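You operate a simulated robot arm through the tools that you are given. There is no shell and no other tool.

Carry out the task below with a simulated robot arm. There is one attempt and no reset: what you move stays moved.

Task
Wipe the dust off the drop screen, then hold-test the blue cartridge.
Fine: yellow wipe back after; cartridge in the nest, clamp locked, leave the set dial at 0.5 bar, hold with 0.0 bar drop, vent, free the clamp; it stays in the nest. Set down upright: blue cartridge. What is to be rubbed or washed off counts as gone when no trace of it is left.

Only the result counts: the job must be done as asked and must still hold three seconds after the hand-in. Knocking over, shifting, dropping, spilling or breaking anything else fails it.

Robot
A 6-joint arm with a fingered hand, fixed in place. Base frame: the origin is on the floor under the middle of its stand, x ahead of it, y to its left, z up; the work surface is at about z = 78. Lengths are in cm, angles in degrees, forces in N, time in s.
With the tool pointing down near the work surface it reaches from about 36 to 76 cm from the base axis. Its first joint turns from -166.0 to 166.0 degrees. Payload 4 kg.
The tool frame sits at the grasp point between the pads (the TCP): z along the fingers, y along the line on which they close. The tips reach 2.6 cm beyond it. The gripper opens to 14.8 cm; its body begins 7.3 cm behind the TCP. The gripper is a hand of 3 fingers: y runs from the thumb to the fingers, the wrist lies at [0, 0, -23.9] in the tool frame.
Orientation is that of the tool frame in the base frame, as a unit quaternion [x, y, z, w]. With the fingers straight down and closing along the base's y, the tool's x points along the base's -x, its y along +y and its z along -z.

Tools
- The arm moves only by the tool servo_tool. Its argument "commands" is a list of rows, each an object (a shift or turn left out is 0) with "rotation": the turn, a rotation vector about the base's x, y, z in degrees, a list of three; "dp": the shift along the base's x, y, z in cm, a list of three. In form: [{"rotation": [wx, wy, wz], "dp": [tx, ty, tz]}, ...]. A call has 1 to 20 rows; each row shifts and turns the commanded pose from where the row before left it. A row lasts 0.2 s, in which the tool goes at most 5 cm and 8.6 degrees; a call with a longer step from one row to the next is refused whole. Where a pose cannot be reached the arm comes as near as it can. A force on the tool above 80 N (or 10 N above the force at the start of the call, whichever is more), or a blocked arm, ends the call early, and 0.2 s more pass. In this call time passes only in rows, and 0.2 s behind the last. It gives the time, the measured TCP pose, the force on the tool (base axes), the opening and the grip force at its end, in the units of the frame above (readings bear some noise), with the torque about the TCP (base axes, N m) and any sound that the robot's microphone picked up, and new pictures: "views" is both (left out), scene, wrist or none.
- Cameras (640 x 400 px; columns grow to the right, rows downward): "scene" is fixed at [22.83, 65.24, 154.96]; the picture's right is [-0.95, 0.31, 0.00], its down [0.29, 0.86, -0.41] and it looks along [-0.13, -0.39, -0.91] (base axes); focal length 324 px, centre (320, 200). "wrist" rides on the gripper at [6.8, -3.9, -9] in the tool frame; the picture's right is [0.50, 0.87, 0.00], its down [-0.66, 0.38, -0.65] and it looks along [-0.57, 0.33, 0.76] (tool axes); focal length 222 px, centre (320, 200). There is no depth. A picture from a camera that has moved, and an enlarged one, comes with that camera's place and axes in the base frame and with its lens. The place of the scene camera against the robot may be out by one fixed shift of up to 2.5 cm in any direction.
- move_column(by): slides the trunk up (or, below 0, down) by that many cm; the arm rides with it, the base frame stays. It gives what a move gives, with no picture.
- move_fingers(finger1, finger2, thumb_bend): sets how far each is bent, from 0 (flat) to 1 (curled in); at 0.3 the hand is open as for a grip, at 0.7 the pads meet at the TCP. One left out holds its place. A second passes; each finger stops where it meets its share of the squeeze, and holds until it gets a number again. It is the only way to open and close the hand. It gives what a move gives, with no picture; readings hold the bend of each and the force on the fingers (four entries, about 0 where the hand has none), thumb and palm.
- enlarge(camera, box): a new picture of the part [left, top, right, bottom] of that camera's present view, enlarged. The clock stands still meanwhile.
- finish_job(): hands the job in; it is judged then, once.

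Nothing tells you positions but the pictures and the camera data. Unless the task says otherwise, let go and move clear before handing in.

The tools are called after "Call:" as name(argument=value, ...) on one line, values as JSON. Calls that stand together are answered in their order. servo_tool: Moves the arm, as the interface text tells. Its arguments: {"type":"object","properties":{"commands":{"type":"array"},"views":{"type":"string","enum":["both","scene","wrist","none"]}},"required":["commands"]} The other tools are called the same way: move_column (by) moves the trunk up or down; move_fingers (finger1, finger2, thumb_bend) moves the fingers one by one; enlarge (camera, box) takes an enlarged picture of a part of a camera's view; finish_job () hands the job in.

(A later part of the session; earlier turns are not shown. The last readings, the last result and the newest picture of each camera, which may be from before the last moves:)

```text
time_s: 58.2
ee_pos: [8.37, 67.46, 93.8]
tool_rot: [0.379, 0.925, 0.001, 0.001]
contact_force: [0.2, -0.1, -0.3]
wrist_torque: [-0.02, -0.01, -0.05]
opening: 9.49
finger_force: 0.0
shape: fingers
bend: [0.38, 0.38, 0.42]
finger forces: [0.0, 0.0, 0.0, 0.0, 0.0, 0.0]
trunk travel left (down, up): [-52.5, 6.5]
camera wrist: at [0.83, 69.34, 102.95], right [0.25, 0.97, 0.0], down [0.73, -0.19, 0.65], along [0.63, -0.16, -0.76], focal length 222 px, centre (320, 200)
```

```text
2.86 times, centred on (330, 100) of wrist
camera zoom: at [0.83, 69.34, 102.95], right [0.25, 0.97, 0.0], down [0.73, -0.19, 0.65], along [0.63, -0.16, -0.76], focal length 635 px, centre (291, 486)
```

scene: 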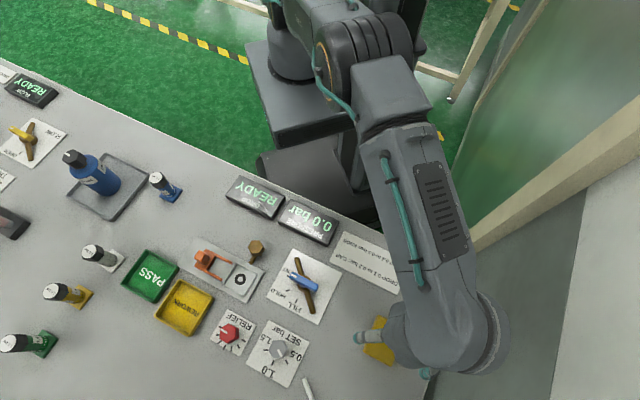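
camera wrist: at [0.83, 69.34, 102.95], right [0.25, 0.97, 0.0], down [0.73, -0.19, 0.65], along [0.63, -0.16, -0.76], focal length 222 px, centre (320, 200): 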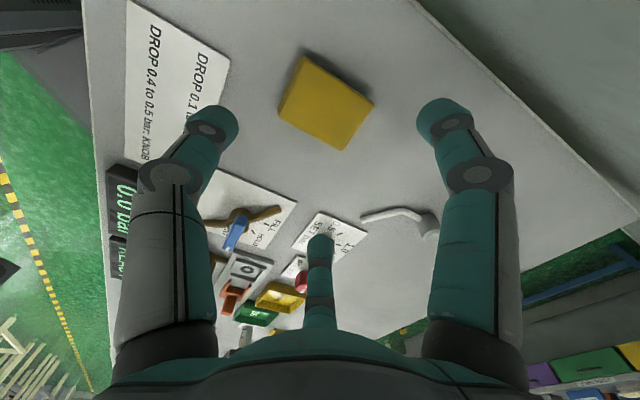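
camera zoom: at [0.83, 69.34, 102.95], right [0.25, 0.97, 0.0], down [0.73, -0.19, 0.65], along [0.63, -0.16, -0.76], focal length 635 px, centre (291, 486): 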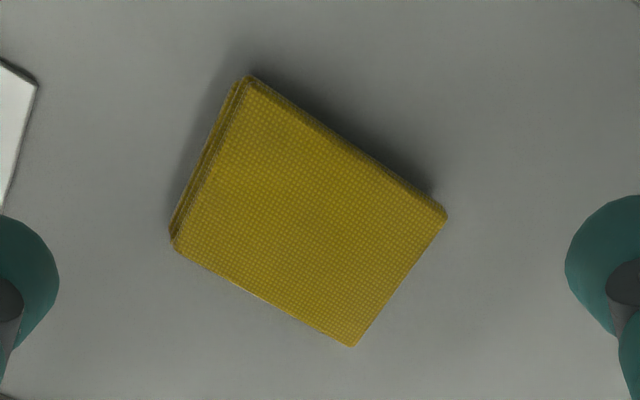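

The wipe is back within about 0.2 cm of its old place. Next I'll fly over to inspect the nest and clamp closely.

Call:
servo_tool(commands=[{"dp": [3.06, -2.35, 0.4]}, {"dp": [3.06, -2.35, 0.4]}, {"dp": [3.06, -2.35, 0.4]}, {"dp": [3.06, -2.35, 0.4]}, {"dp": [3.06, -2.35, 0.4]}, {"dp": [3.06, -2.35, 0.4]}, {"dp": [3.06, -2.35, 0.4]}, {"dp": [3.06, -2.35, 0.4]}, {"dp": [3.06, -2.35, 0.4]}, {"dp": [3.06, -2.35, 0.4]}], views="both")

Call:
enlarge(camera="wrist", box=[200, 0, 460, 200])

```text
time_s: 60.4
ee_pos: [38.98, 43.87, 97.88]
tool_rot: [0.378, 0.926, 0.0, 0.0]
contact_force: [0.9, -0.7, 0.0]
wrist_torque: [0.01, 0.03, -0.02]
opening: 9.47
finger_force: 0.0
shape: fingers
bend: [0.38, 0.38, 0.42]
finger forces: [0.1, 0.0, 0.0, 0.1, 0.1, 0.0]
trunk travel left (down, up): [-52.5, 6.5]
camera wrist: at [31.47, 45.82, 106.95], right [0.25, 0.97, 0.0], down [0.73, -0.19, 0.65], along [0.63, -0.16, -0.76], focal length 222 px, centre (320, 200)
```

scene: 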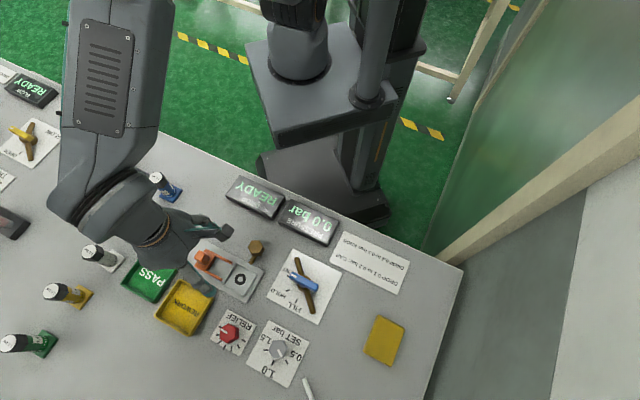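
wrist: 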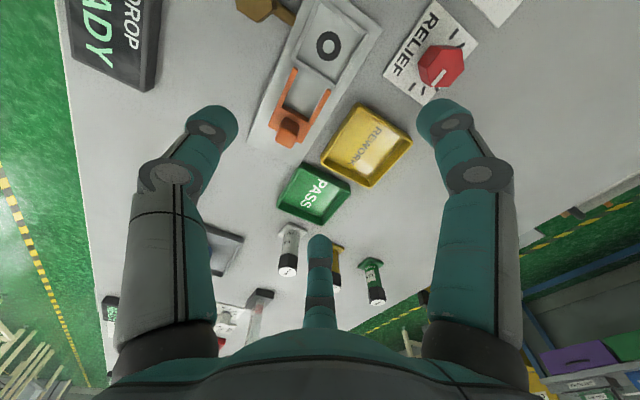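

```text
2.00 times, centred on (330, 100) of wrist
camera zoom: at [31.47, 45.82, 106.95], right [0.25, 0.97, 0.0], down [0.73, -0.19, 0.65], along [0.63, -0.16, -0.76], focal length 444 px, centre (300, 400)
```

zoom: 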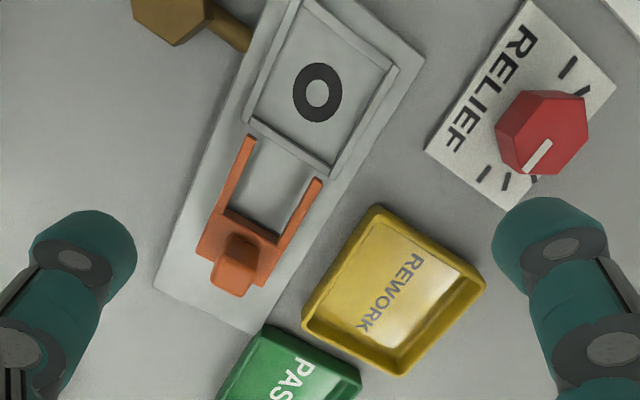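

The nest centre measures about [34.7, 46.0] with a square recess set at 45°, and the brass knob sits on its robot side, so a hand yaw near 0° keeps fingers clear of knob and clamp. I'll go above the blue cartridge with that yaw.

Call:
servo_tool(commands=[{"dp": [1.4, -4.18, 0], "rotation": [0, 0, 7.4]}, {"dp": [1.4, -4.18, 0], "rotation": [0, 0, 7.4]}, {"dp": [1.4, -4.18, 0], "rotation": [0, 0, 7.4]}, {"dp": [1.4, -4.18, 0], "rotation": [0, 0, 7.4]}, {"dp": [1.4, -4.18, 0], "rotation": [0, 0, 7.4]}, {"dp": [1.4, -4.18, 0], "rotation": [0, 0, 7.4]}], views="both")

Call:
enlarge(camera="wrist", box=[240, 40, 420, 180])

```text
time_s: 61.8
ee_pos: [47.46, 18.89, 97.6]
tool_rot: [0.0, 1.0, 0.0, 0.0]
contact_force: [-0.1, 0.4, 0.2]
wrist_torque: [0.03, -0.01, 0.02]
opening: 9.47
finger_force: 0.0
shape: fingers
bend: [0.38, 0.38, 0.42]
finger forces: [0.1, 0.0, 0.0, 0.0, 0.0, 0.0]
trunk travel left (down, up): [-52.5, 6.5]
camera wrist: at [40.71, 14.93, 106.76], right [-0.5, 0.87, 0.0], down [0.66, 0.38, 0.65], along [0.57, 0.33, -0.76], focal length 222 px, centre (320, 200)
```

scene: 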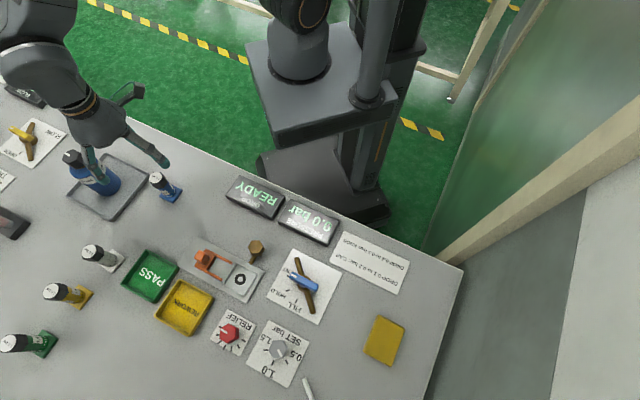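
wrist: 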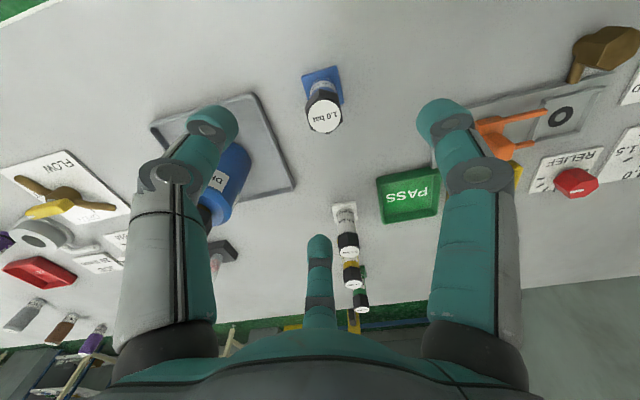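

```text
2.86 times, centred on (330, 110) of wrist
camera zoom: at [40.71, 14.93, 106.76], right [-0.5, 0.87, 0.0], down [0.66, 0.38, 0.65], along [0.57, 0.33, -0.76], focal length 635 px, centre (291, 457)
```

zoom: 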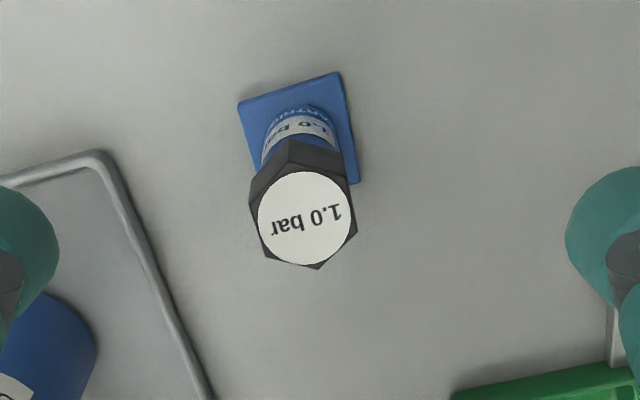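

The cartridge axis measures [46.9, 18.9], with cap top near z 87 and a 4.1 cm square flange at 45° — the same as the nest. I'll descend around it and grip its body below the cap.

Call:
servo_tool(commands=[{"dp": [-0.5, 0.05, -2]}, {"dp": [0, 0, -3]}, {"dp": [0, 0, -3]}, {"dp": [0, 0, -2.5]}], views="wrist")

Call:
enlarge(camera="wrist", box=[180, 60, 460, 240])

```text
time_s: 62.8
ee_pos: [46.9, 18.79, 87.28]
tool_rot: [0.0, 1.0, 0.0, 0.0]
contact_force: [0.1, -0.2, -0.2]
wrist_torque: [0.05, 0.0, 0.02]
opening: 9.48
finger_force: 0.1
shape: fingers
bend: [0.38, 0.38, 0.42]
finger forces: [0.0, 0.0, 0.0, 0.0, 0.0, 0.0]
trunk travel left (down, up): [-52.5, 6.5]
camera wrist: at [40.19, 14.95, 96.33], right [-0.5, 0.87, 0.0], down [0.66, 0.38, 0.65], along [0.57, 0.33, -0.76], focal length 222 px, centre (320, 200)
```

wrist: 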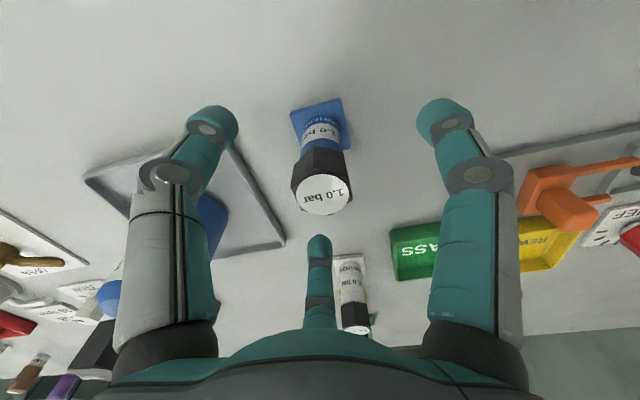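

```text
2.22 times, centred on (320, 150) of wrist
camera zoom: at [40.19, 14.95, 96.33], right [-0.5, 0.87, 0.0], down [0.66, 0.38, 0.65], along [0.57, 0.33, -0.76], focal length 494 px, centre (320, 311)
```

zoom: 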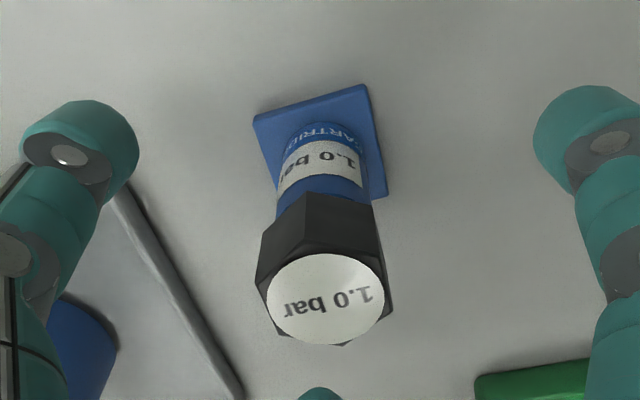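

The axis is at [46.9, 18.95]; the TCP is within 0.2 cm. I'll lower to grip height and close.

Call:
servo_tool(commands=[{"dp": [0, 0.12, -1.5]}, {"dp": [0, 0, -1.5]}, {"dp": [0, 0, -1]}], views="wrist")

Call:
move_fingers(finger1=0.52, finger2=0.52, thumb_bend=0.52)

Call:
enlarge(camera="wrist", box=[160, 60, 480, 260])

```text
time_s: 63.6
ee_pos: [46.89, 19.17, 83.28]
tool_rot: [0.001, 1.0, 0.0, 0.0]
contact_force: [0.4, -0.2, -0.1]
wrist_torque: [-0.04, -0.01, -0.01]
opening: 9.49
finger_force: 0.1
shape: fingers
bend: [0.38, 0.38, 0.42]
finger forces: [0.0, 0.0, 0.0, 0.0, 0.0, 0.1]
trunk travel left (down, up): [-52.5, 6.5]
camera wrist: at [40.14, 15.2, 92.36], right [-0.5, 0.87, 0.0], down [0.66, 0.38, 0.65], along [0.57, 0.33, -0.76], focal length 222 px, centre (320, 200)
```

wrist: 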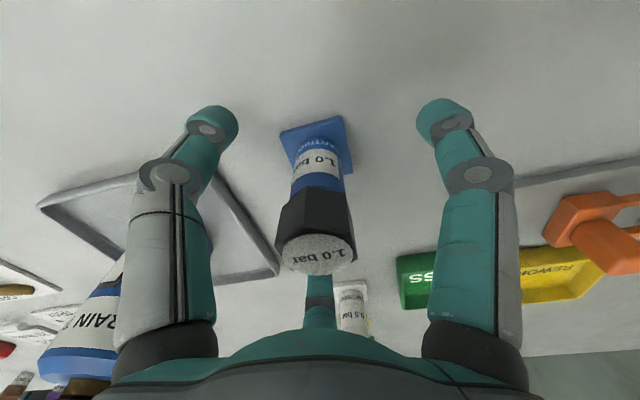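

```text
time_s: 64.6
ee_pos: [46.93, 19.0, 83.39]
tool_rot: [0.0, 1.0, 0.0, 0.0]
contact_force: [-0.7, -0.6, -0.2]
wrist_torque: [0.0, -0.01, 0.01]
opening: 5.62
finger_force: 0.1
shape: fingers
bend: [0.52, 0.52, 0.52]
finger forces: [0.1, 0.1, 0.1, 0.0, 0.0, 0.0]
trunk travel left (down, up): [-52.5, 6.5]
```

```text
2.00 times, centred on (320, 160) of wrist
camera zoom: at [40.13, 15.19, 92.38], right [-0.5, 0.87, 0.0], down [0.66, 0.38, 0.65], along [0.57, 0.33, -0.76], focal length 444 px, centre (320, 280)
```

zoom: 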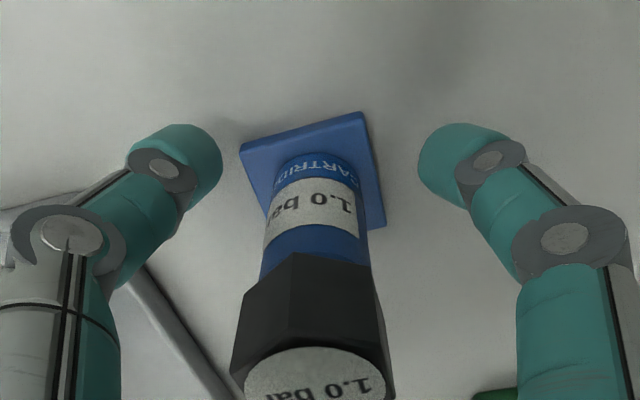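

The fingers surround the body evenly. I'll close until each meets its share of the squeeze.

Call:
move_fingers(finger1=0.72, finger2=0.72, thumb_bend=0.72)

Call:
enlarge(camera="wrist", box=[160, 60, 480, 260])

Call:
enlarge(camera="scene", box=[120, 140, 220, 220])

```text
time_s: 65.6
ee_pos: [47.03, 19.1, 83.31]
tool_rot: [0.001, 1.0, 0.0, 0.0]
contact_force: [-0.2, -0.7, -0.1]
wrist_torque: [-0.03, -0.03, -0.02]
opening: 1.94
finger_force: 12.9
shape: fingers
bend: [0.63, 0.63, 0.65]
finger forces: [8.6, 8.5, 0.1, 0.0, 10.0, 0.1]
trunk travel left (down, up): [-52.5, 6.5]
```

```text
2.00 times, centred on (320, 160) of wrist
camera zoom: at [40.13, 15.19, 92.37], right [-0.5, 0.87, 0.0], down [0.66, 0.38, 0.65], along [0.57, 0.33, -0.76], focal length 444 px, centre (320, 280)
```

zoom: 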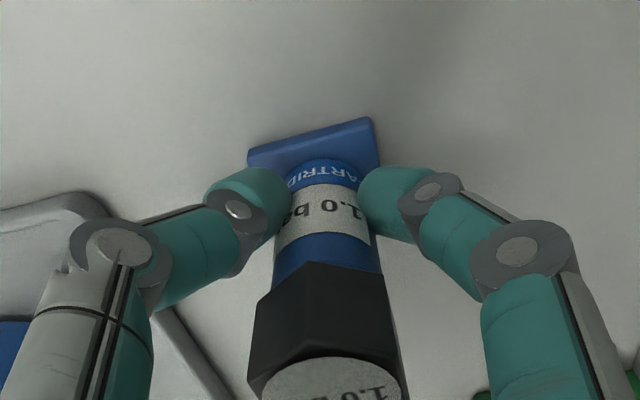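

```text
5.00 times, centred on (170, 180) of scene
camera zoom: at [22.83, 65.24, 154.96], right [-0.95, 0.31, 0.0], down [0.29, 0.86, -0.41], along [-0.13, -0.39, -0.91], focal length 1621 px, centre (1070, 300)
```

zoom: 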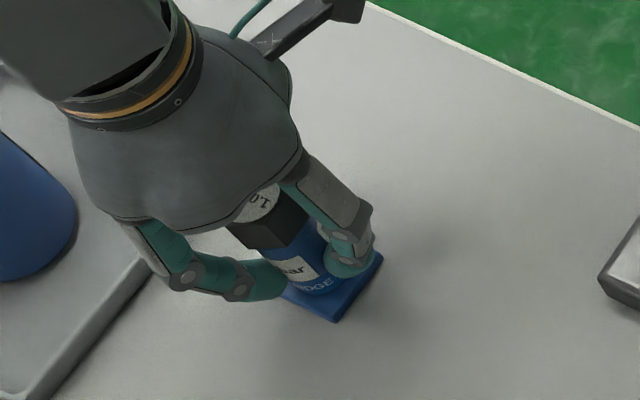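

The cartridge is gripped by three fingers (about 9 N each). I'll lift it slowly and check it hangs straight.

Call:
servo_tool(commands=[{"dp": [0, 0, 0.5]}, {"dp": [0, 0, 1]}, {"dp": [0, 0, 3]}, {"dp": [0, 0, 4]}, {"dp": [0, 0, 4]}], views="both")

Call:
enlarge(camera="wrist", box=[160, 60, 480, 260])

Call:
enlarge(camera="scene", box=[80, 110, 220, 210])

```text
time_s: 66.8
ee_pos: [46.91, 19.22, 95.7]
tool_rot: [0.001, 1.0, 0.0, 0.0]
contact_force: [1.0, -0.5, -2.3]
wrist_torque: [-0.01, -0.02, 0.02]
opening: 1.93
finger_force: 12.9
shape: fingers
bend: [0.63, 0.63, 0.66]
finger forces: [8.4, 8.5, 0.1, 0.0, 10.1, 0.0]
trunk travel left (down, up): [-52.5, 6.5]
camera wrist: at [40.16, 15.19, 104.87], right [-0.5, 0.87, 0.0], down [0.66, 0.38, 0.65], along [0.57, 0.33, -0.76], focal length 222 px, centre (320, 200)
```

scene: 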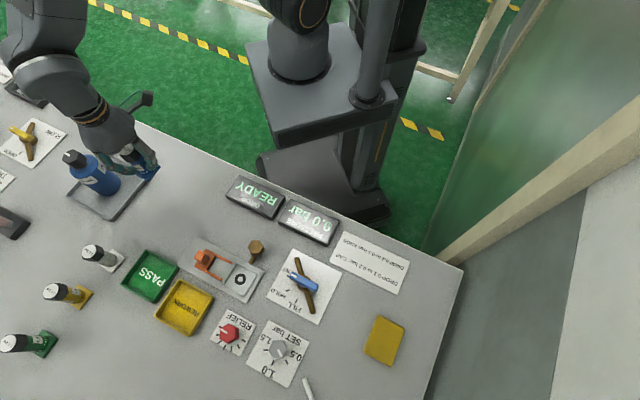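
wrist: 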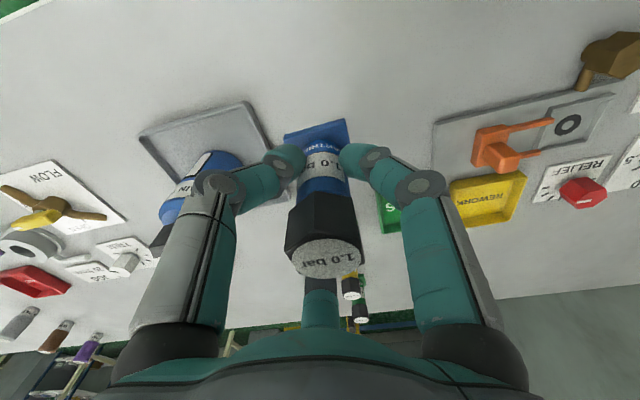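

```text
2.00 times, centred on (320, 160) of wrist
camera zoom: at [40.16, 15.19, 104.87], right [-0.5, 0.87, 0.0], down [0.66, 0.38, 0.65], along [0.57, 0.33, -0.76], focal length 444 px, centre (320, 280)
```

zoom: 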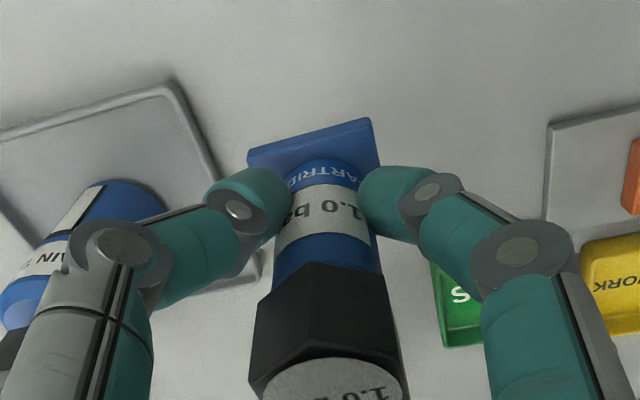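

```text
4.00 times, centred on (150, 160) of scene
camera zoom: at [22.83, 65.24, 154.96], right [-0.95, 0.31, 0.0], down [0.29, 0.86, -0.41], along [-0.13, -0.39, -0.91], focal length 1297 px, centre (1000, 360)
```

zoom: 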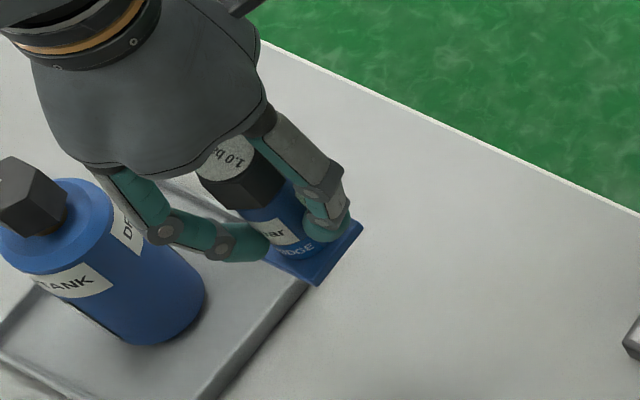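

The cartridge hangs straight and centred in the hand. I'll carry it over above the nest.

Call:
servo_tool(commands=[{"dp": [-1.74, 3.82, 0]}, {"dp": [-1.74, 3.82, 0]}, {"dp": [-1.74, 3.82, 0]}, {"dp": [-1.74, 3.82, 0]}, {"dp": [-1.74, 3.82, 0]}, {"dp": [-1.74, 3.82, 0]}, {"dp": [-1.74, 3.82, 0]}, {"dp": [0, 0, -2]}], views="both")

Call:
enlarge(camera="wrist", box=[160, 0, 480, 200])

Call:
enlarge(camera="scene", box=[170, 190, 310, 310])

```text
time_s: 68.6
ee_pos: [34.6, 46.03, 93.62]
tool_rot: [0.0, 1.0, 0.001, 0.001]
contact_force: [0.1, -0.6, -1.1]
wrist_torque: [0.0, 0.03, -0.02]
opening: 1.88
finger_force: 13.0
shape: fingers
bend: [0.63, 0.63, 0.66]
finger forces: [8.4, 8.6, 0.0, 0.0, 10.0, 0.0]
trunk travel left (down, up): [-52.5, 6.5]
camera wrist: at [27.81, 42.17, 102.78], right [-0.5, 0.87, 0.0], down [0.66, 0.38, 0.65], along [0.57, 0.33, -0.76], focal length 222 px, centre (320, 200)
```

scene: 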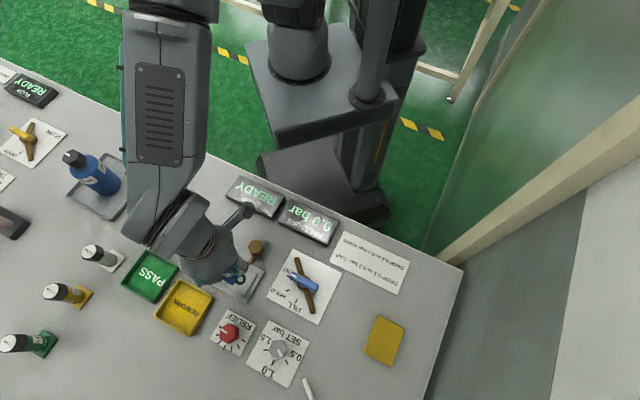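
wrist: 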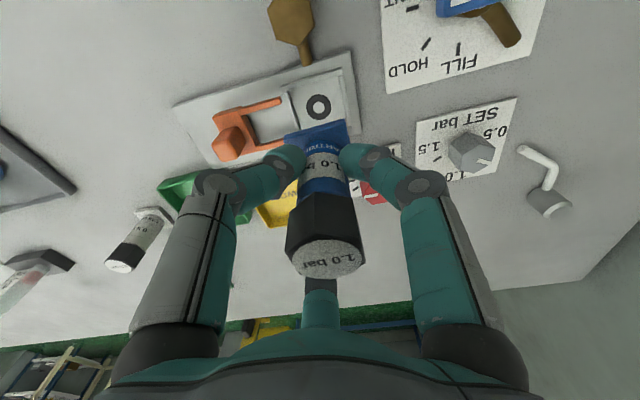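

```text
2.00 times, centred on (320, 100) of wrist
camera zoom: at [27.81, 42.17, 102.78], right [-0.5, 0.87, 0.0], down [0.66, 0.38, 0.65], along [0.57, 0.33, -0.76], focal length 444 px, centre (320, 400)
```

zoom: 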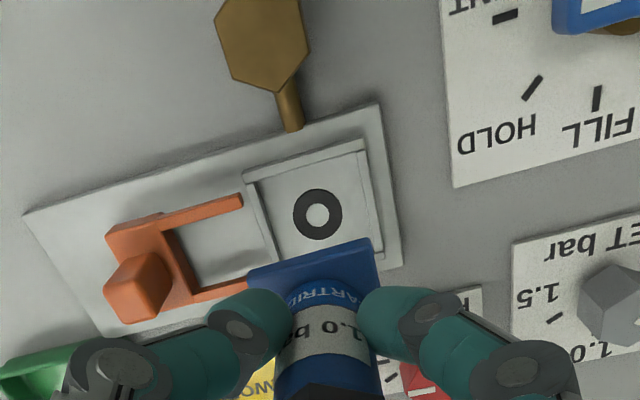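

```text
3.33 times, centred on (240, 250) of scene
camera zoom: at [22.83, 65.24, 154.96], right [-0.95, 0.31, 0.0], down [0.29, 0.86, -0.41], along [-0.13, -0.39, -0.91], focal length 1081 px, centre (587, 33)
```

zoom: 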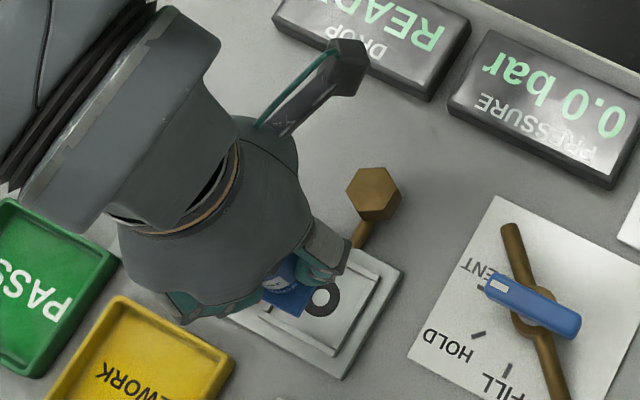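

The nest ring is seen clearly; relative to the flange I need to shift about (0.05, -0.3) cm. I'll correct and come down to just above the recess, then re-check.

Call:
servo_tool(commands=[{"dp": [0.04, -0.3, -1.5]}, {"dp": [0, 0, -2]}, {"dp": [0, 0, -2]}], views="both")

Call:
enlarge(camera="wrist", box=[160, 0, 480, 200])

Call:
enlarge(camera="scene", box=[190, 220, 290, 310])

```text
time_s: 69.4
ee_pos: [34.58, 45.66, 88.13]
tool_rot: [0.001, 1.0, 0.0, 0.0]
contact_force: [-0.3, 0.3, -1.8]
wrist_torque: [-0.02, 0.0, -0.02]
opening: 1.92
finger_force: 13.3
shape: fingers
bend: [0.63, 0.63, 0.66]
finger forces: [8.3, 8.6, 0.0, 0.1, 10.0, 0.0]
trunk travel left (down, up): [-52.5, 6.5]
camera wrist: at [27.77, 41.73, 97.25], right [-0.5, 0.87, 0.0], down [0.66, 0.38, 0.65], along [0.57, 0.33, -0.76], focal length 222 px, centre (320, 200)
```

scene: 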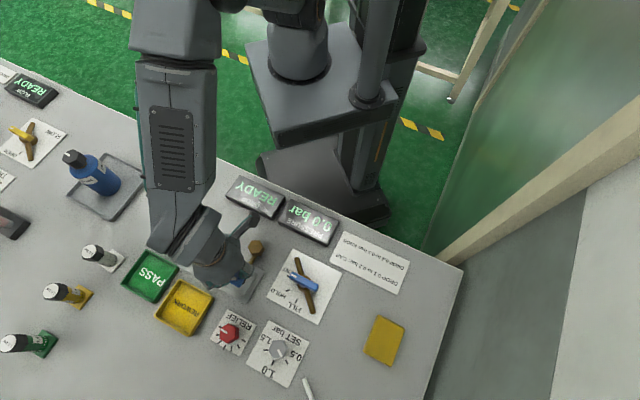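
wrist: 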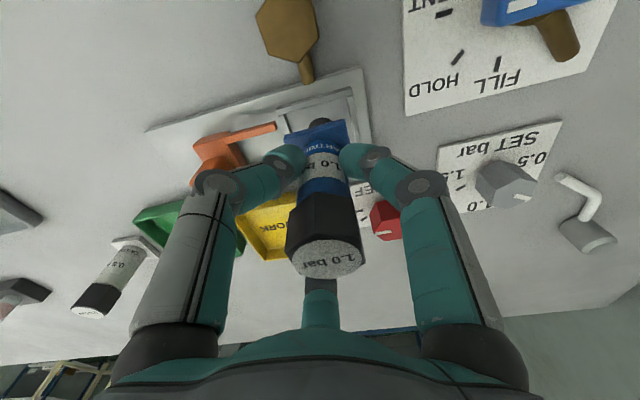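

```text
2.00 times, centred on (320, 100) of wrist
camera zoom: at [27.77, 41.73, 97.25], right [-0.5, 0.87, 0.0], down [0.66, 0.38, 0.65], along [0.57, 0.33, -0.76], focal length 444 px, centre (320, 400)
```

zoom: 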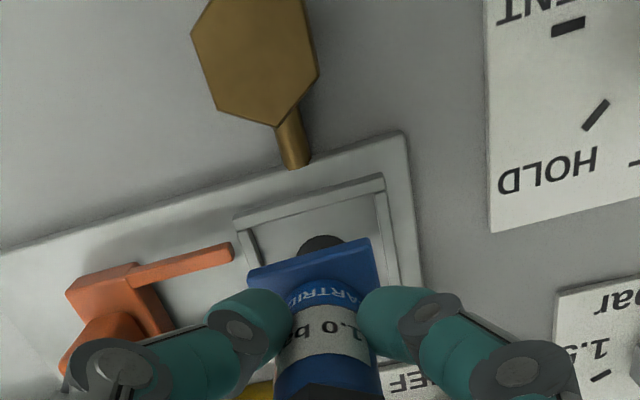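

```text
4.44 times, centred on (240, 265) of scene
camera zoom: at [22.83, 65.24, 154.96], right [-0.95, 0.31, 0.0], down [0.29, 0.86, -0.41], along [-0.13, -0.39, -0.91], focal length 1441 px, centre (676, -89)
```

zoom: 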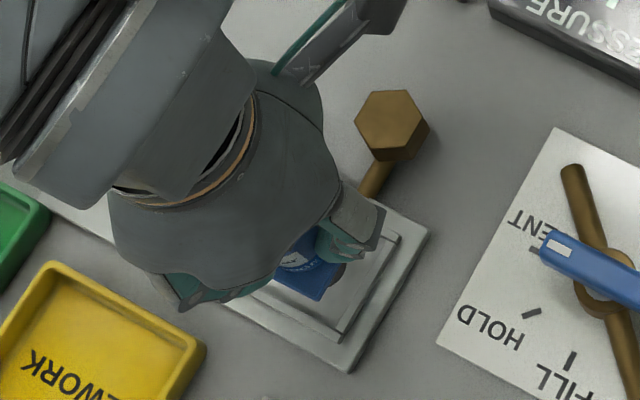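

The flange lines up with the recess to about 0.1 cm. I'll lower slowly into the nest, watching the force.

Call:
servo_tool(commands=[{"dp": [-0.02, 0.1, -1.2]}, {"dp": [0, 0, -1.0]}, {"dp": [0, 0, -0.5]}, {"dp": [0, 0, -0.3]}], views="wrist")

Call:
enlarge(camera="wrist", box=[160, 0, 480, 200])

```text
time_s: 70.4
ee_pos: [34.76, 45.68, 85.27]
tool_rot: [0.001, 1.0, 0.0, 0.0]
contact_force: [-0.3, -0.2, -1.0]
wrist_torque: [-0.02, 0.02, -0.02]
opening: 1.9
finger_force: 12.8
shape: fingers
bend: [0.63, 0.63, 0.66]
finger forces: [8.4, 8.6, 0.0, 0.1, 9.9, 0.0]
trunk travel left (down, up): [-52.5, 6.5]
camera wrist: at [27.88, 41.77, 94.36], right [-0.5, 0.87, 0.0], down [0.66, 0.38, 0.65], along [0.57, 0.33, -0.76], focal length 222 px, centre (320, 200)
```

wrist: 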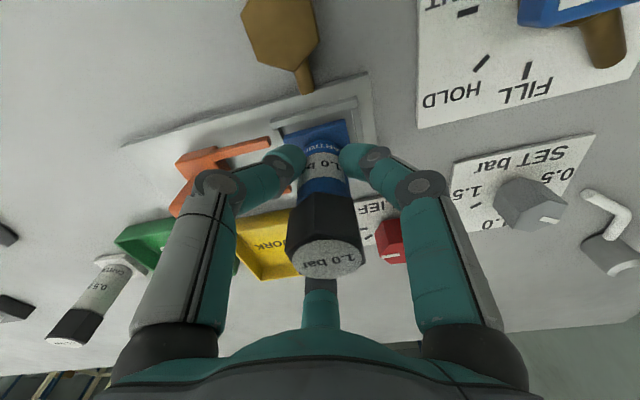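

```text
2.00 times, centred on (320, 100) of wrist
camera zoom: at [27.88, 41.77, 94.36], right [-0.5, 0.87, 0.0], down [0.66, 0.38, 0.65], along [0.57, 0.33, -0.76], focal length 444 px, centre (320, 400)
```

zoom: 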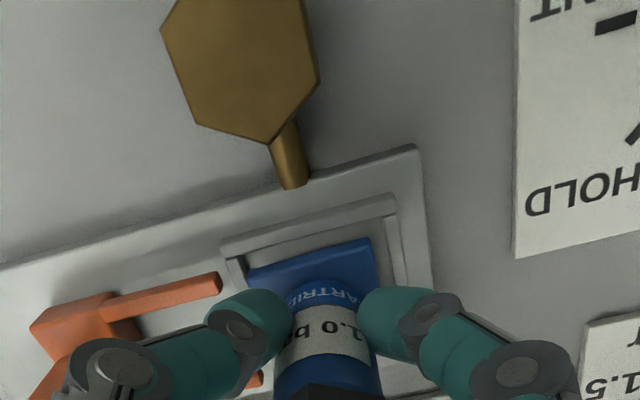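

It's aligned inside the rails with room on both sides. I'll continue down in small steps until it seats.

Call:
servo_tool(commands=[{"dp": [0, 0, -0.25]}, {"dp": [0, 0, -0.2]}, {"dp": [0, 0, -0.2]}], views="none")

```text
time_s: 71.2
ee_pos: [34.57, 45.65, 84.63]
tool_rot: [0.001, 1.0, 0.0, -0.001]
contact_force: [0.1, 0.0, -1.5]
wrist_torque: [-0.01, 0.04, 0.04]
opening: 1.9
finger_force: 13.1
shape: fingers
bend: [0.63, 0.63, 0.66]
finger forces: [8.3, 8.6, 0.0, 0.1, 9.9, 0.0]
trunk travel left (down, up): [-52.5, 6.5]
```

Call:
servo_tool(commands=[{"dp": [0, 0.05, -0.2]}, {"dp": [0, 0, -0.15]}], views="wrist")

Call:
enlarge(camera="wrist", box=[160, 0, 480, 200])

```text
time_s: 71.8
ee_pos: [34.78, 45.68, 84.14]
tool_rot: [0.002, 1.0, -0.001, 0.0]
contact_force: [-0.5, -0.4, -0.6]
wrist_torque: [0.06, -0.02, 0.0]
opening: 1.88
finger_force: 13.4
shape: fingers
bend: [0.63, 0.63, 0.66]
finger forces: [8.6, 8.7, 0.1, 0.0, 10.2, 0.1]
trunk travel left (down, up): [-52.5, 6.5]
camera wrist: at [27.96, 41.84, 93.35], right [-0.5, 0.87, 0.0], down [0.66, 0.38, 0.65], along [0.57, 0.33, -0.76], focal length 222 px, centre (320, 200)
```

wrist: 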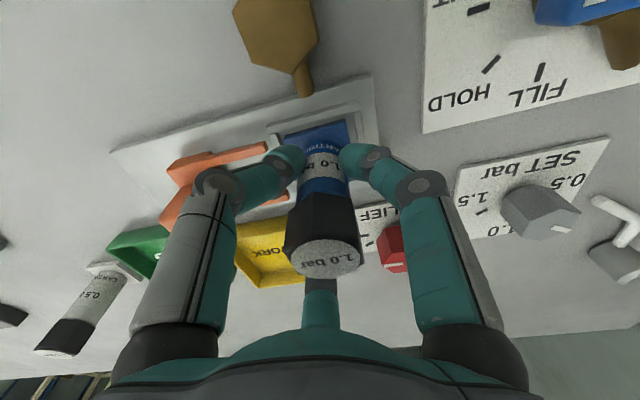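

```text
2.00 times, centred on (320, 100) of wrist
camera zoom: at [27.96, 41.84, 93.35], right [-0.5, 0.87, 0.0], down [0.66, 0.38, 0.65], along [0.57, 0.33, -0.76], focal length 444 px, centre (320, 400)
```

zoom: 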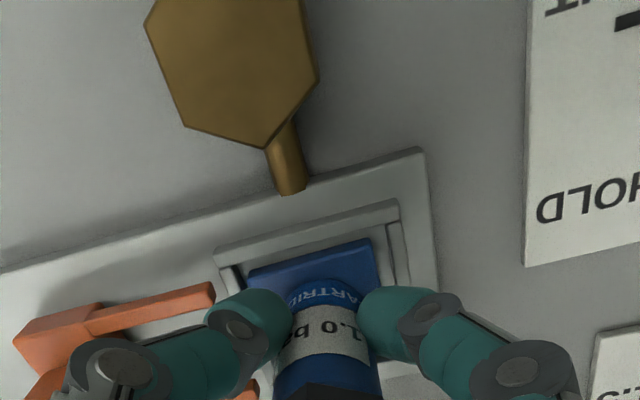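

Call:
servo_tool(commands=[{"dp": [0, 0, -0.15]}, {"dp": [0, 0, -0.12]}], views="none")

```text
time_s: 72.4
ee_pos: [34.77, 45.83, 84.09]
tool_rot: [0.001, 1.0, 0.002, 0.001]
contact_force: [-0.4, -1.0, 10.1]
wrist_torque: [0.0, 0.03, 0.02]
opening: 1.86
finger_force: 15.8
shape: fingers
bend: [0.63, 0.63, 0.66]
finger forces: [9.9, 9.9, 0.1, 0.0, 12.0, 0.1]
trunk travel left (down, up): [-52.5, 6.5]
```

The cartridge seated at TCP z 84.1 (10 N up). I'll relieve the push slightly and open the fingers.

Call:
servo_tool(commands=[{"dp": [0, 0, 0.12]}], views="none")

Call:
move_fingers(finger1=0.55, finger2=0.55, thumb_bend=0.57)

Call:
enlarge(camera="wrist", box=[160, 40, 480, 240])

```text
time_s: 72.8
ee_pos: [34.74, 45.73, 84.01]
tool_rot: [0.001, 1.0, 0.0, 0.0]
contact_force: [0.3, -0.1, 5.1]
wrist_torque: [0.06, -0.07, -0.02]
opening: 1.85
finger_force: 15.0
shape: fingers
bend: [0.63, 0.63, 0.66]
finger forces: [9.4, 9.6, 0.1, 0.0, 10.6, 0.0]
trunk travel left (down, up): [-52.5, 6.5]
```

```text
time_s: 73.8
ee_pos: [34.79, 45.68, 84.14]
tool_rot: [0.001, 1.0, 0.0, 0.0]
contact_force: [0.4, -0.9, 0.4]
wrist_torque: [0.03, -0.02, 0.04]
opening: 4.37
finger_force: 0.1
shape: fingers
bend: [0.55, 0.55, 0.56]
finger forces: [0.0, 0.0, 0.1, 0.0, 0.0, 0.1]
trunk travel left (down, up): [-52.5, 6.5]
```

```text
2.00 times, centred on (320, 140) of wrist
camera zoom: at [27.95, 41.83, 93.24], right [-0.5, 0.87, 0.0], down [0.66, 0.38, 0.65], along [0.57, 0.33, -0.76], focal length 444 px, centre (320, 320)
```

zoom: 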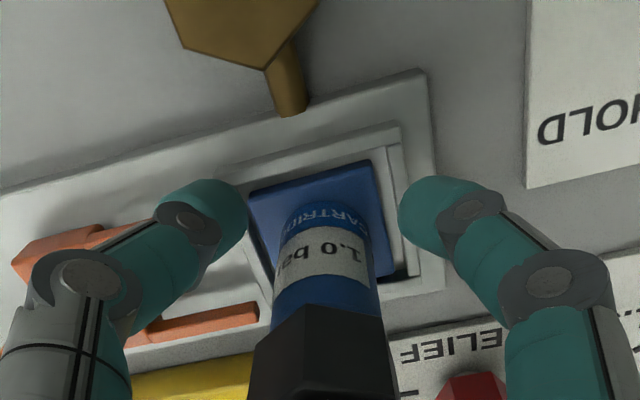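

The cartridge stands in the recess and is free. I'll open a little more and rise straight up, then look at the result.

Call:
move_fingers(finger1=0.5, finger2=0.5, thumb_bend=0.5)

Call:
servo_tool(commands=[{"dp": [0, 0, 1]}, {"dp": [0, 0, 3]}, {"dp": [0, 0, 4]}, {"dp": [0, 0, 4]}], views="both")

Call:
enlarge(camera="wrist", box=[160, 0, 480, 200])

Call:
enlarge(camera="scene", box=[180, 220, 300, 310])

```text
time_s: 74.8
ee_pos: [34.71, 45.81, 84.25]
tool_rot: [0.001, 1.0, 0.001, 0.0]
contact_force: [0.7, 0.1, -0.5]
wrist_torque: [0.02, 0.01, -0.01]
opening: 6.16
finger_force: 0.1
shape: fingers
bend: [0.5, 0.5, 0.5]
finger forces: [0.0, 0.1, 0.0, 0.0, 0.0, 0.0]
trunk travel left (down, up): [-52.5, 6.5]
```

```text
time_s: 75.8
ee_pos: [34.7, 45.52, 96.04]
tool_rot: [0.001, 1.0, 0.0, -0.001]
contact_force: [0.7, 0.8, 0.9]
wrist_torque: [0.01, 0.02, -0.01]
opening: 6.16
finger_force: 0.1
shape: fingers
bend: [0.5, 0.5, 0.5]
finger forces: [0.0, 0.1, 0.1, 0.1, 0.0, 0.0]
trunk travel left (down, up): [-52.5, 6.5]
camera wrist: at [27.9, 41.63, 105.17], right [-0.5, 0.87, 0.0], down [0.66, 0.38, 0.65], along [0.57, 0.33, -0.76], focal length 222 px, centre (320, 200)
```

scene: 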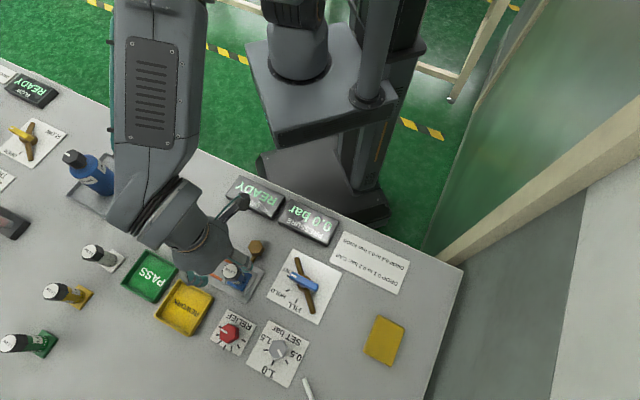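
wrist: 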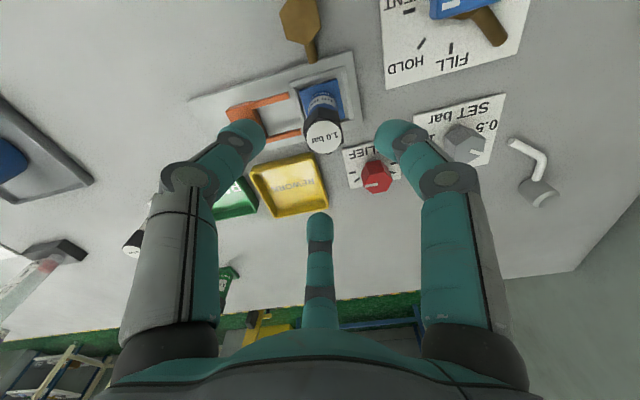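

```text
2.00 times, centred on (320, 100) of wrist
camera zoom: at [27.9, 41.63, 105.17], right [-0.5, 0.87, 0.0], down [0.66, 0.38, 0.65], along [0.57, 0.33, -0.76], focal length 444 px, centre (320, 400)
```

zoom: 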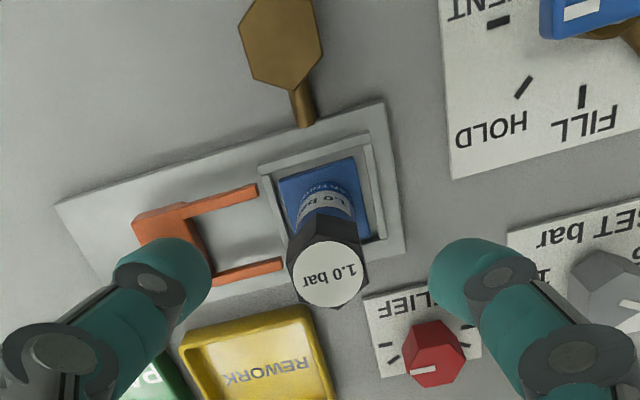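

```text
4.44 times, centred on (240, 265) of scene
camera zoom: at [22.83, 65.24, 154.96], right [-0.95, 0.31, 0.0], down [0.29, 0.86, -0.41], along [-0.13, -0.39, -0.91], focal length 1441 px, centre (676, -89)
```

zoom: 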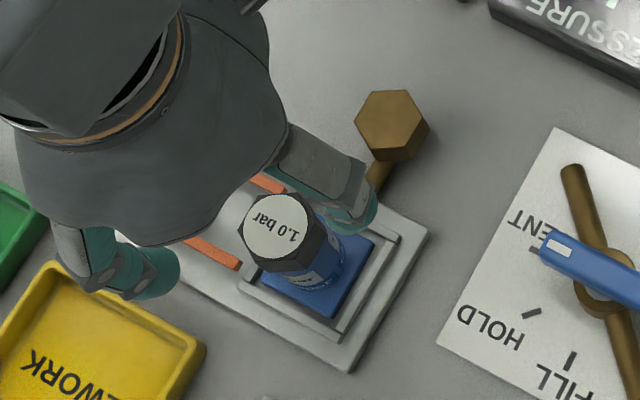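

The cartridge stands upright inside the recess. Now I'll inspect the orange clamp from nearby to see how it locks.

Call:
servo_tool(commands=[{"dp": [3.1, -1.33, 0]}, {"dp": [3.1, -1.33, -0.5]}, {"dp": [3.1, -1.33, -0.5]}], views="both")

Call:
enlarge(camera="wrist", box=[220, 0, 420, 125])

Call:
enlarge(camera="scene", box=[180, 220, 300, 310])

```text
time_s: 76.6
ee_pos: [44.12, 41.77, 95.08]
tool_rot: [0.001, 1.0, -0.001, 0.0]
contact_force: [0.6, 0.4, -0.2]
wrist_torque: [0.01, 0.0, 0.0]
opening: 6.17
finger_force: 0.1
shape: fingers
bend: [0.5, 0.5, 0.5]
finger forces: [0.0, 0.1, 0.0, 0.1, 0.0, 0.0]
trunk travel left (down, up): [-52.5, 6.5]
camera wrist: at [37.31, 37.85, 104.17], right [-0.5, 0.87, 0.0], down [0.66, 0.38, 0.65], along [0.57, 0.33, -0.76], focal length 222 px, centre (320, 200)
```

scene: 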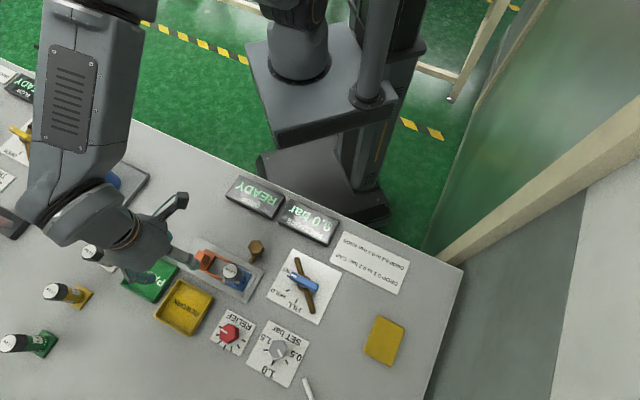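
wrist: 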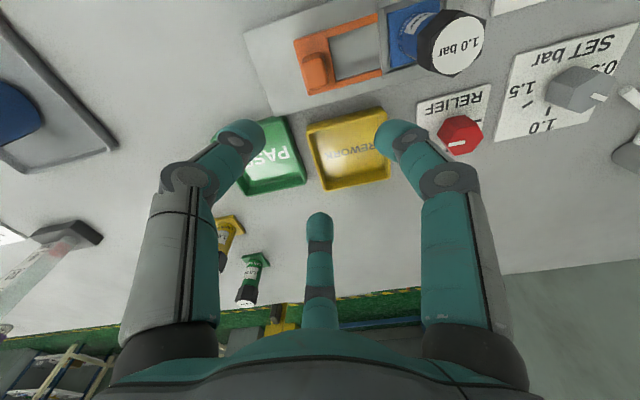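

```text
3.20 times, centred on (320, 62) of wrist
camera zoom: at [37.31, 37.85, 104.17], right [-0.5, 0.87, 0.0], down [0.66, 0.38, 0.65], along [0.57, 0.33, -0.76], focal length 711 px, centre (320, 640)
```

zoom: 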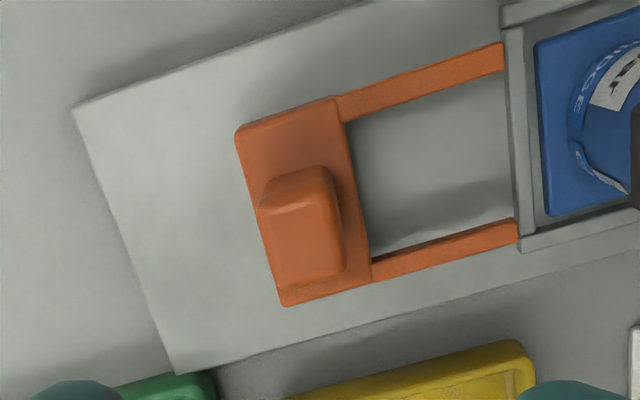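

```text
4.44 times, centred on (240, 265) of scene
camera zoom: at [22.83, 65.24, 154.96], right [-0.95, 0.31, 0.0], down [0.29, 0.86, -0.41], along [-0.13, -0.39, -0.91], focal length 1441 px, centre (676, -89)
```

zoom: 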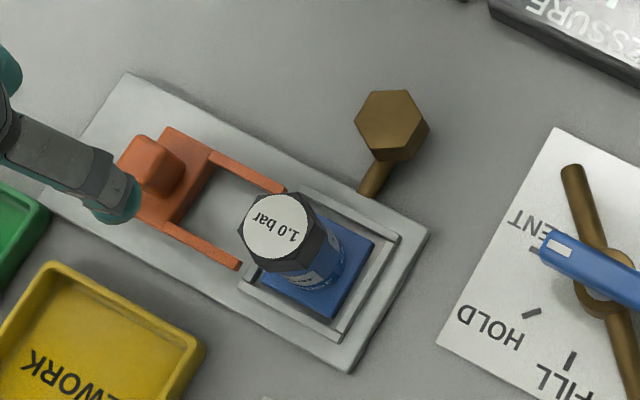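

The clamp is a slider: a fork whose prongs slide over the flange when its handle is pushed toward the nest (direction about 134°). The handle is at about [41.2, 39.7], top near z 83. I'll turn the hand so the thumb is behind the handle and come over it.

Call:
servo_tool(commands=[{"dp": [-0.49, -0.35, -0.5], "rotation": [0, 0, 7.33]}, {"dp": [-0.49, -0.35, -0.5], "rotation": [0, 0, 7.33]}, {"dp": [-0.49, -0.35, -0.5], "rotation": [0, 0, 7.33]}, {"dp": [-0.49, -0.35, -0.5], "rotation": [0, 0, 7.33]}, {"dp": [-0.49, -0.35, -0.5], "rotation": [0, 0, 7.33]}, {"dp": [-0.49, -0.35, -0.5], "rotation": [0, 0, 7.33]}], views="both")

Call:
enlarge(camera="wrist", box=[200, 40, 440, 190])

```text
time_s: 78.0
ee_pos: [41.03, 39.61, 92.07]
tool_rot: [-0.374, 0.927, 0.001, 0.0]
contact_force: [0.0, 0.6, -0.5]
wrist_torque: [0.02, -0.02, 0.02]
opening: 6.17
finger_force: 0.0
shape: fingers
bend: [0.5, 0.5, 0.5]
finger forces: [0.0, 0.0, 0.0, 0.0, 0.1, 0.0]
trunk travel left (down, up): [-52.5, 6.5]
camera wrist: at [38.88, 32.1, 101.19], right [-0.96, 0.28, 0.0], down [0.21, 0.73, 0.65], along [0.18, 0.63, -0.76], focal length 222 px, centre (320, 200)
```

scene: 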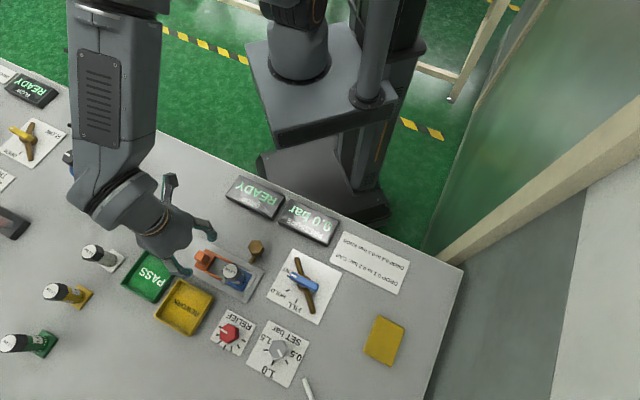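
wrist: 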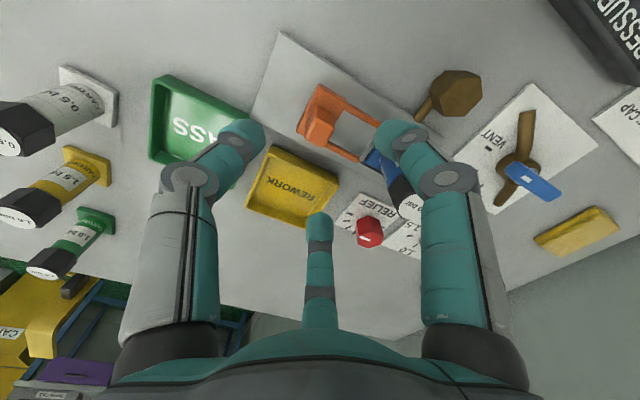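

```text
2.67 times, centred on (320, 115) of wrist
camera zoom: at [38.88, 32.1, 101.19], right [-0.96, 0.28, 0.0], down [0.21, 0.73, 0.65], along [0.18, 0.63, -0.76], focal length 592 px, centre (320, 427)
```

zoom: 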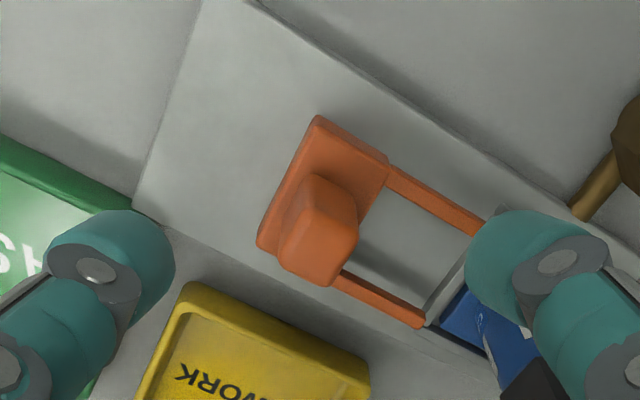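

The handle's centre is near [41.2, 39.8], right under the hand. I'll lower around it, staying above the fork base.

Call:
servo_tool(commands=[{"dp": [0.13, 0.13, -2.5]}, {"dp": [0, 0, -2.5]}, {"dp": [0, 0, -1.5]}, {"dp": [0, 0, -0.8]}, {"dp": [0, 0, -0.4]}], views="both")

Call:
enlarge(camera="wrist", box=[180, 60, 460, 240])

Call:
enlarge(camera="scene", box=[160, 210, 280, 300])

```text
time_s: 79.2
ee_pos: [41.24, 39.85, 84.42]
tool_rot: [-0.374, 0.927, 0.0, 0.0]
contact_force: [0.2, -0.1, 0.5]
wrist_torque: [0.01, -0.01, 0.01]
opening: 6.17
finger_force: 0.1
shape: fingers
bend: [0.5, 0.5, 0.5]
finger forces: [0.0, 0.0, 0.0, 0.1, 0.0, 0.0]
trunk travel left (down, up): [-52.5, 6.5]
camera wrist: at [38.96, 32.3, 93.52], right [-0.96, 0.28, 0.0], down [0.21, 0.73, 0.65], along [0.18, 0.63, -0.76], focal length 222 px, centre (320, 200)
```

scene: 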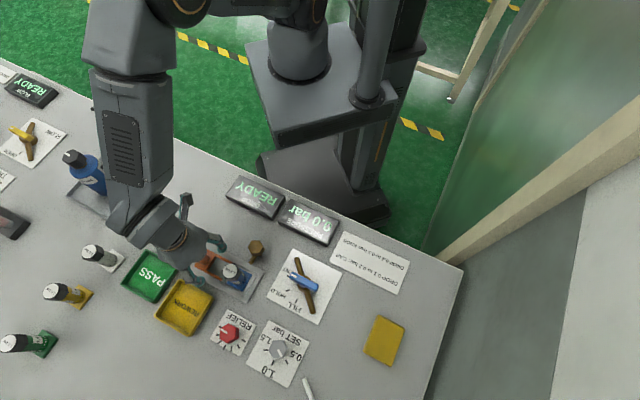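
wrist: 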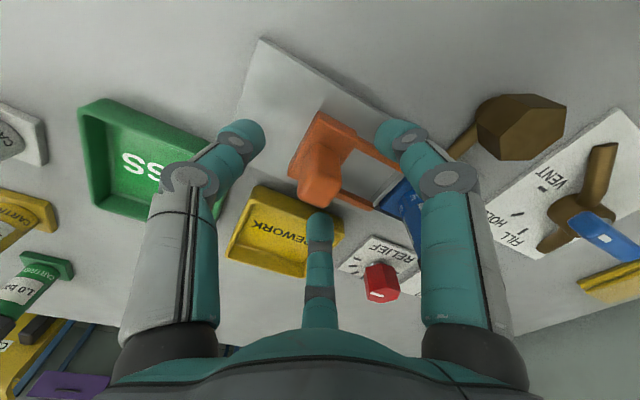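

```text
2.22 times, centred on (320, 150) of wrist
camera zoom: at [38.96, 32.3, 93.52], right [-0.96, 0.28, 0.0], down [0.21, 0.73, 0.65], along [0.18, 0.63, -0.76], focal length 494 px, centre (320, 311)
```

zoom: 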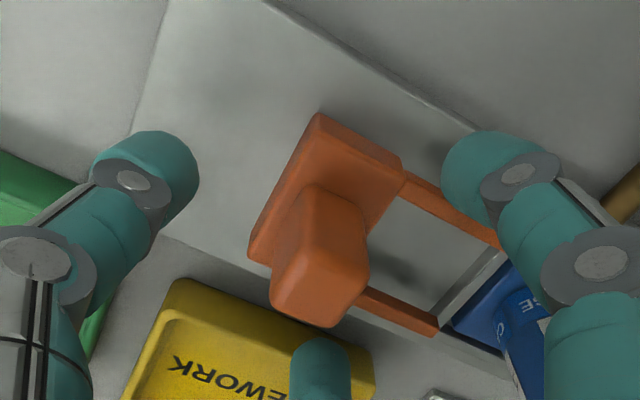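

```text
4.44 times, centred on (220, 255) of scene
camera zoom: at [22.83, 65.24, 154.96], right [-0.95, 0.31, 0.0], down [0.29, 0.86, -0.41], along [-0.13, -0.39, -0.91], focal length 1441 px, centre (764, -44)
```

zoom: 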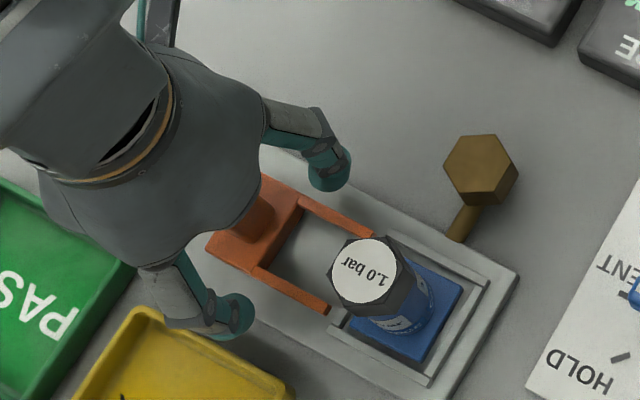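

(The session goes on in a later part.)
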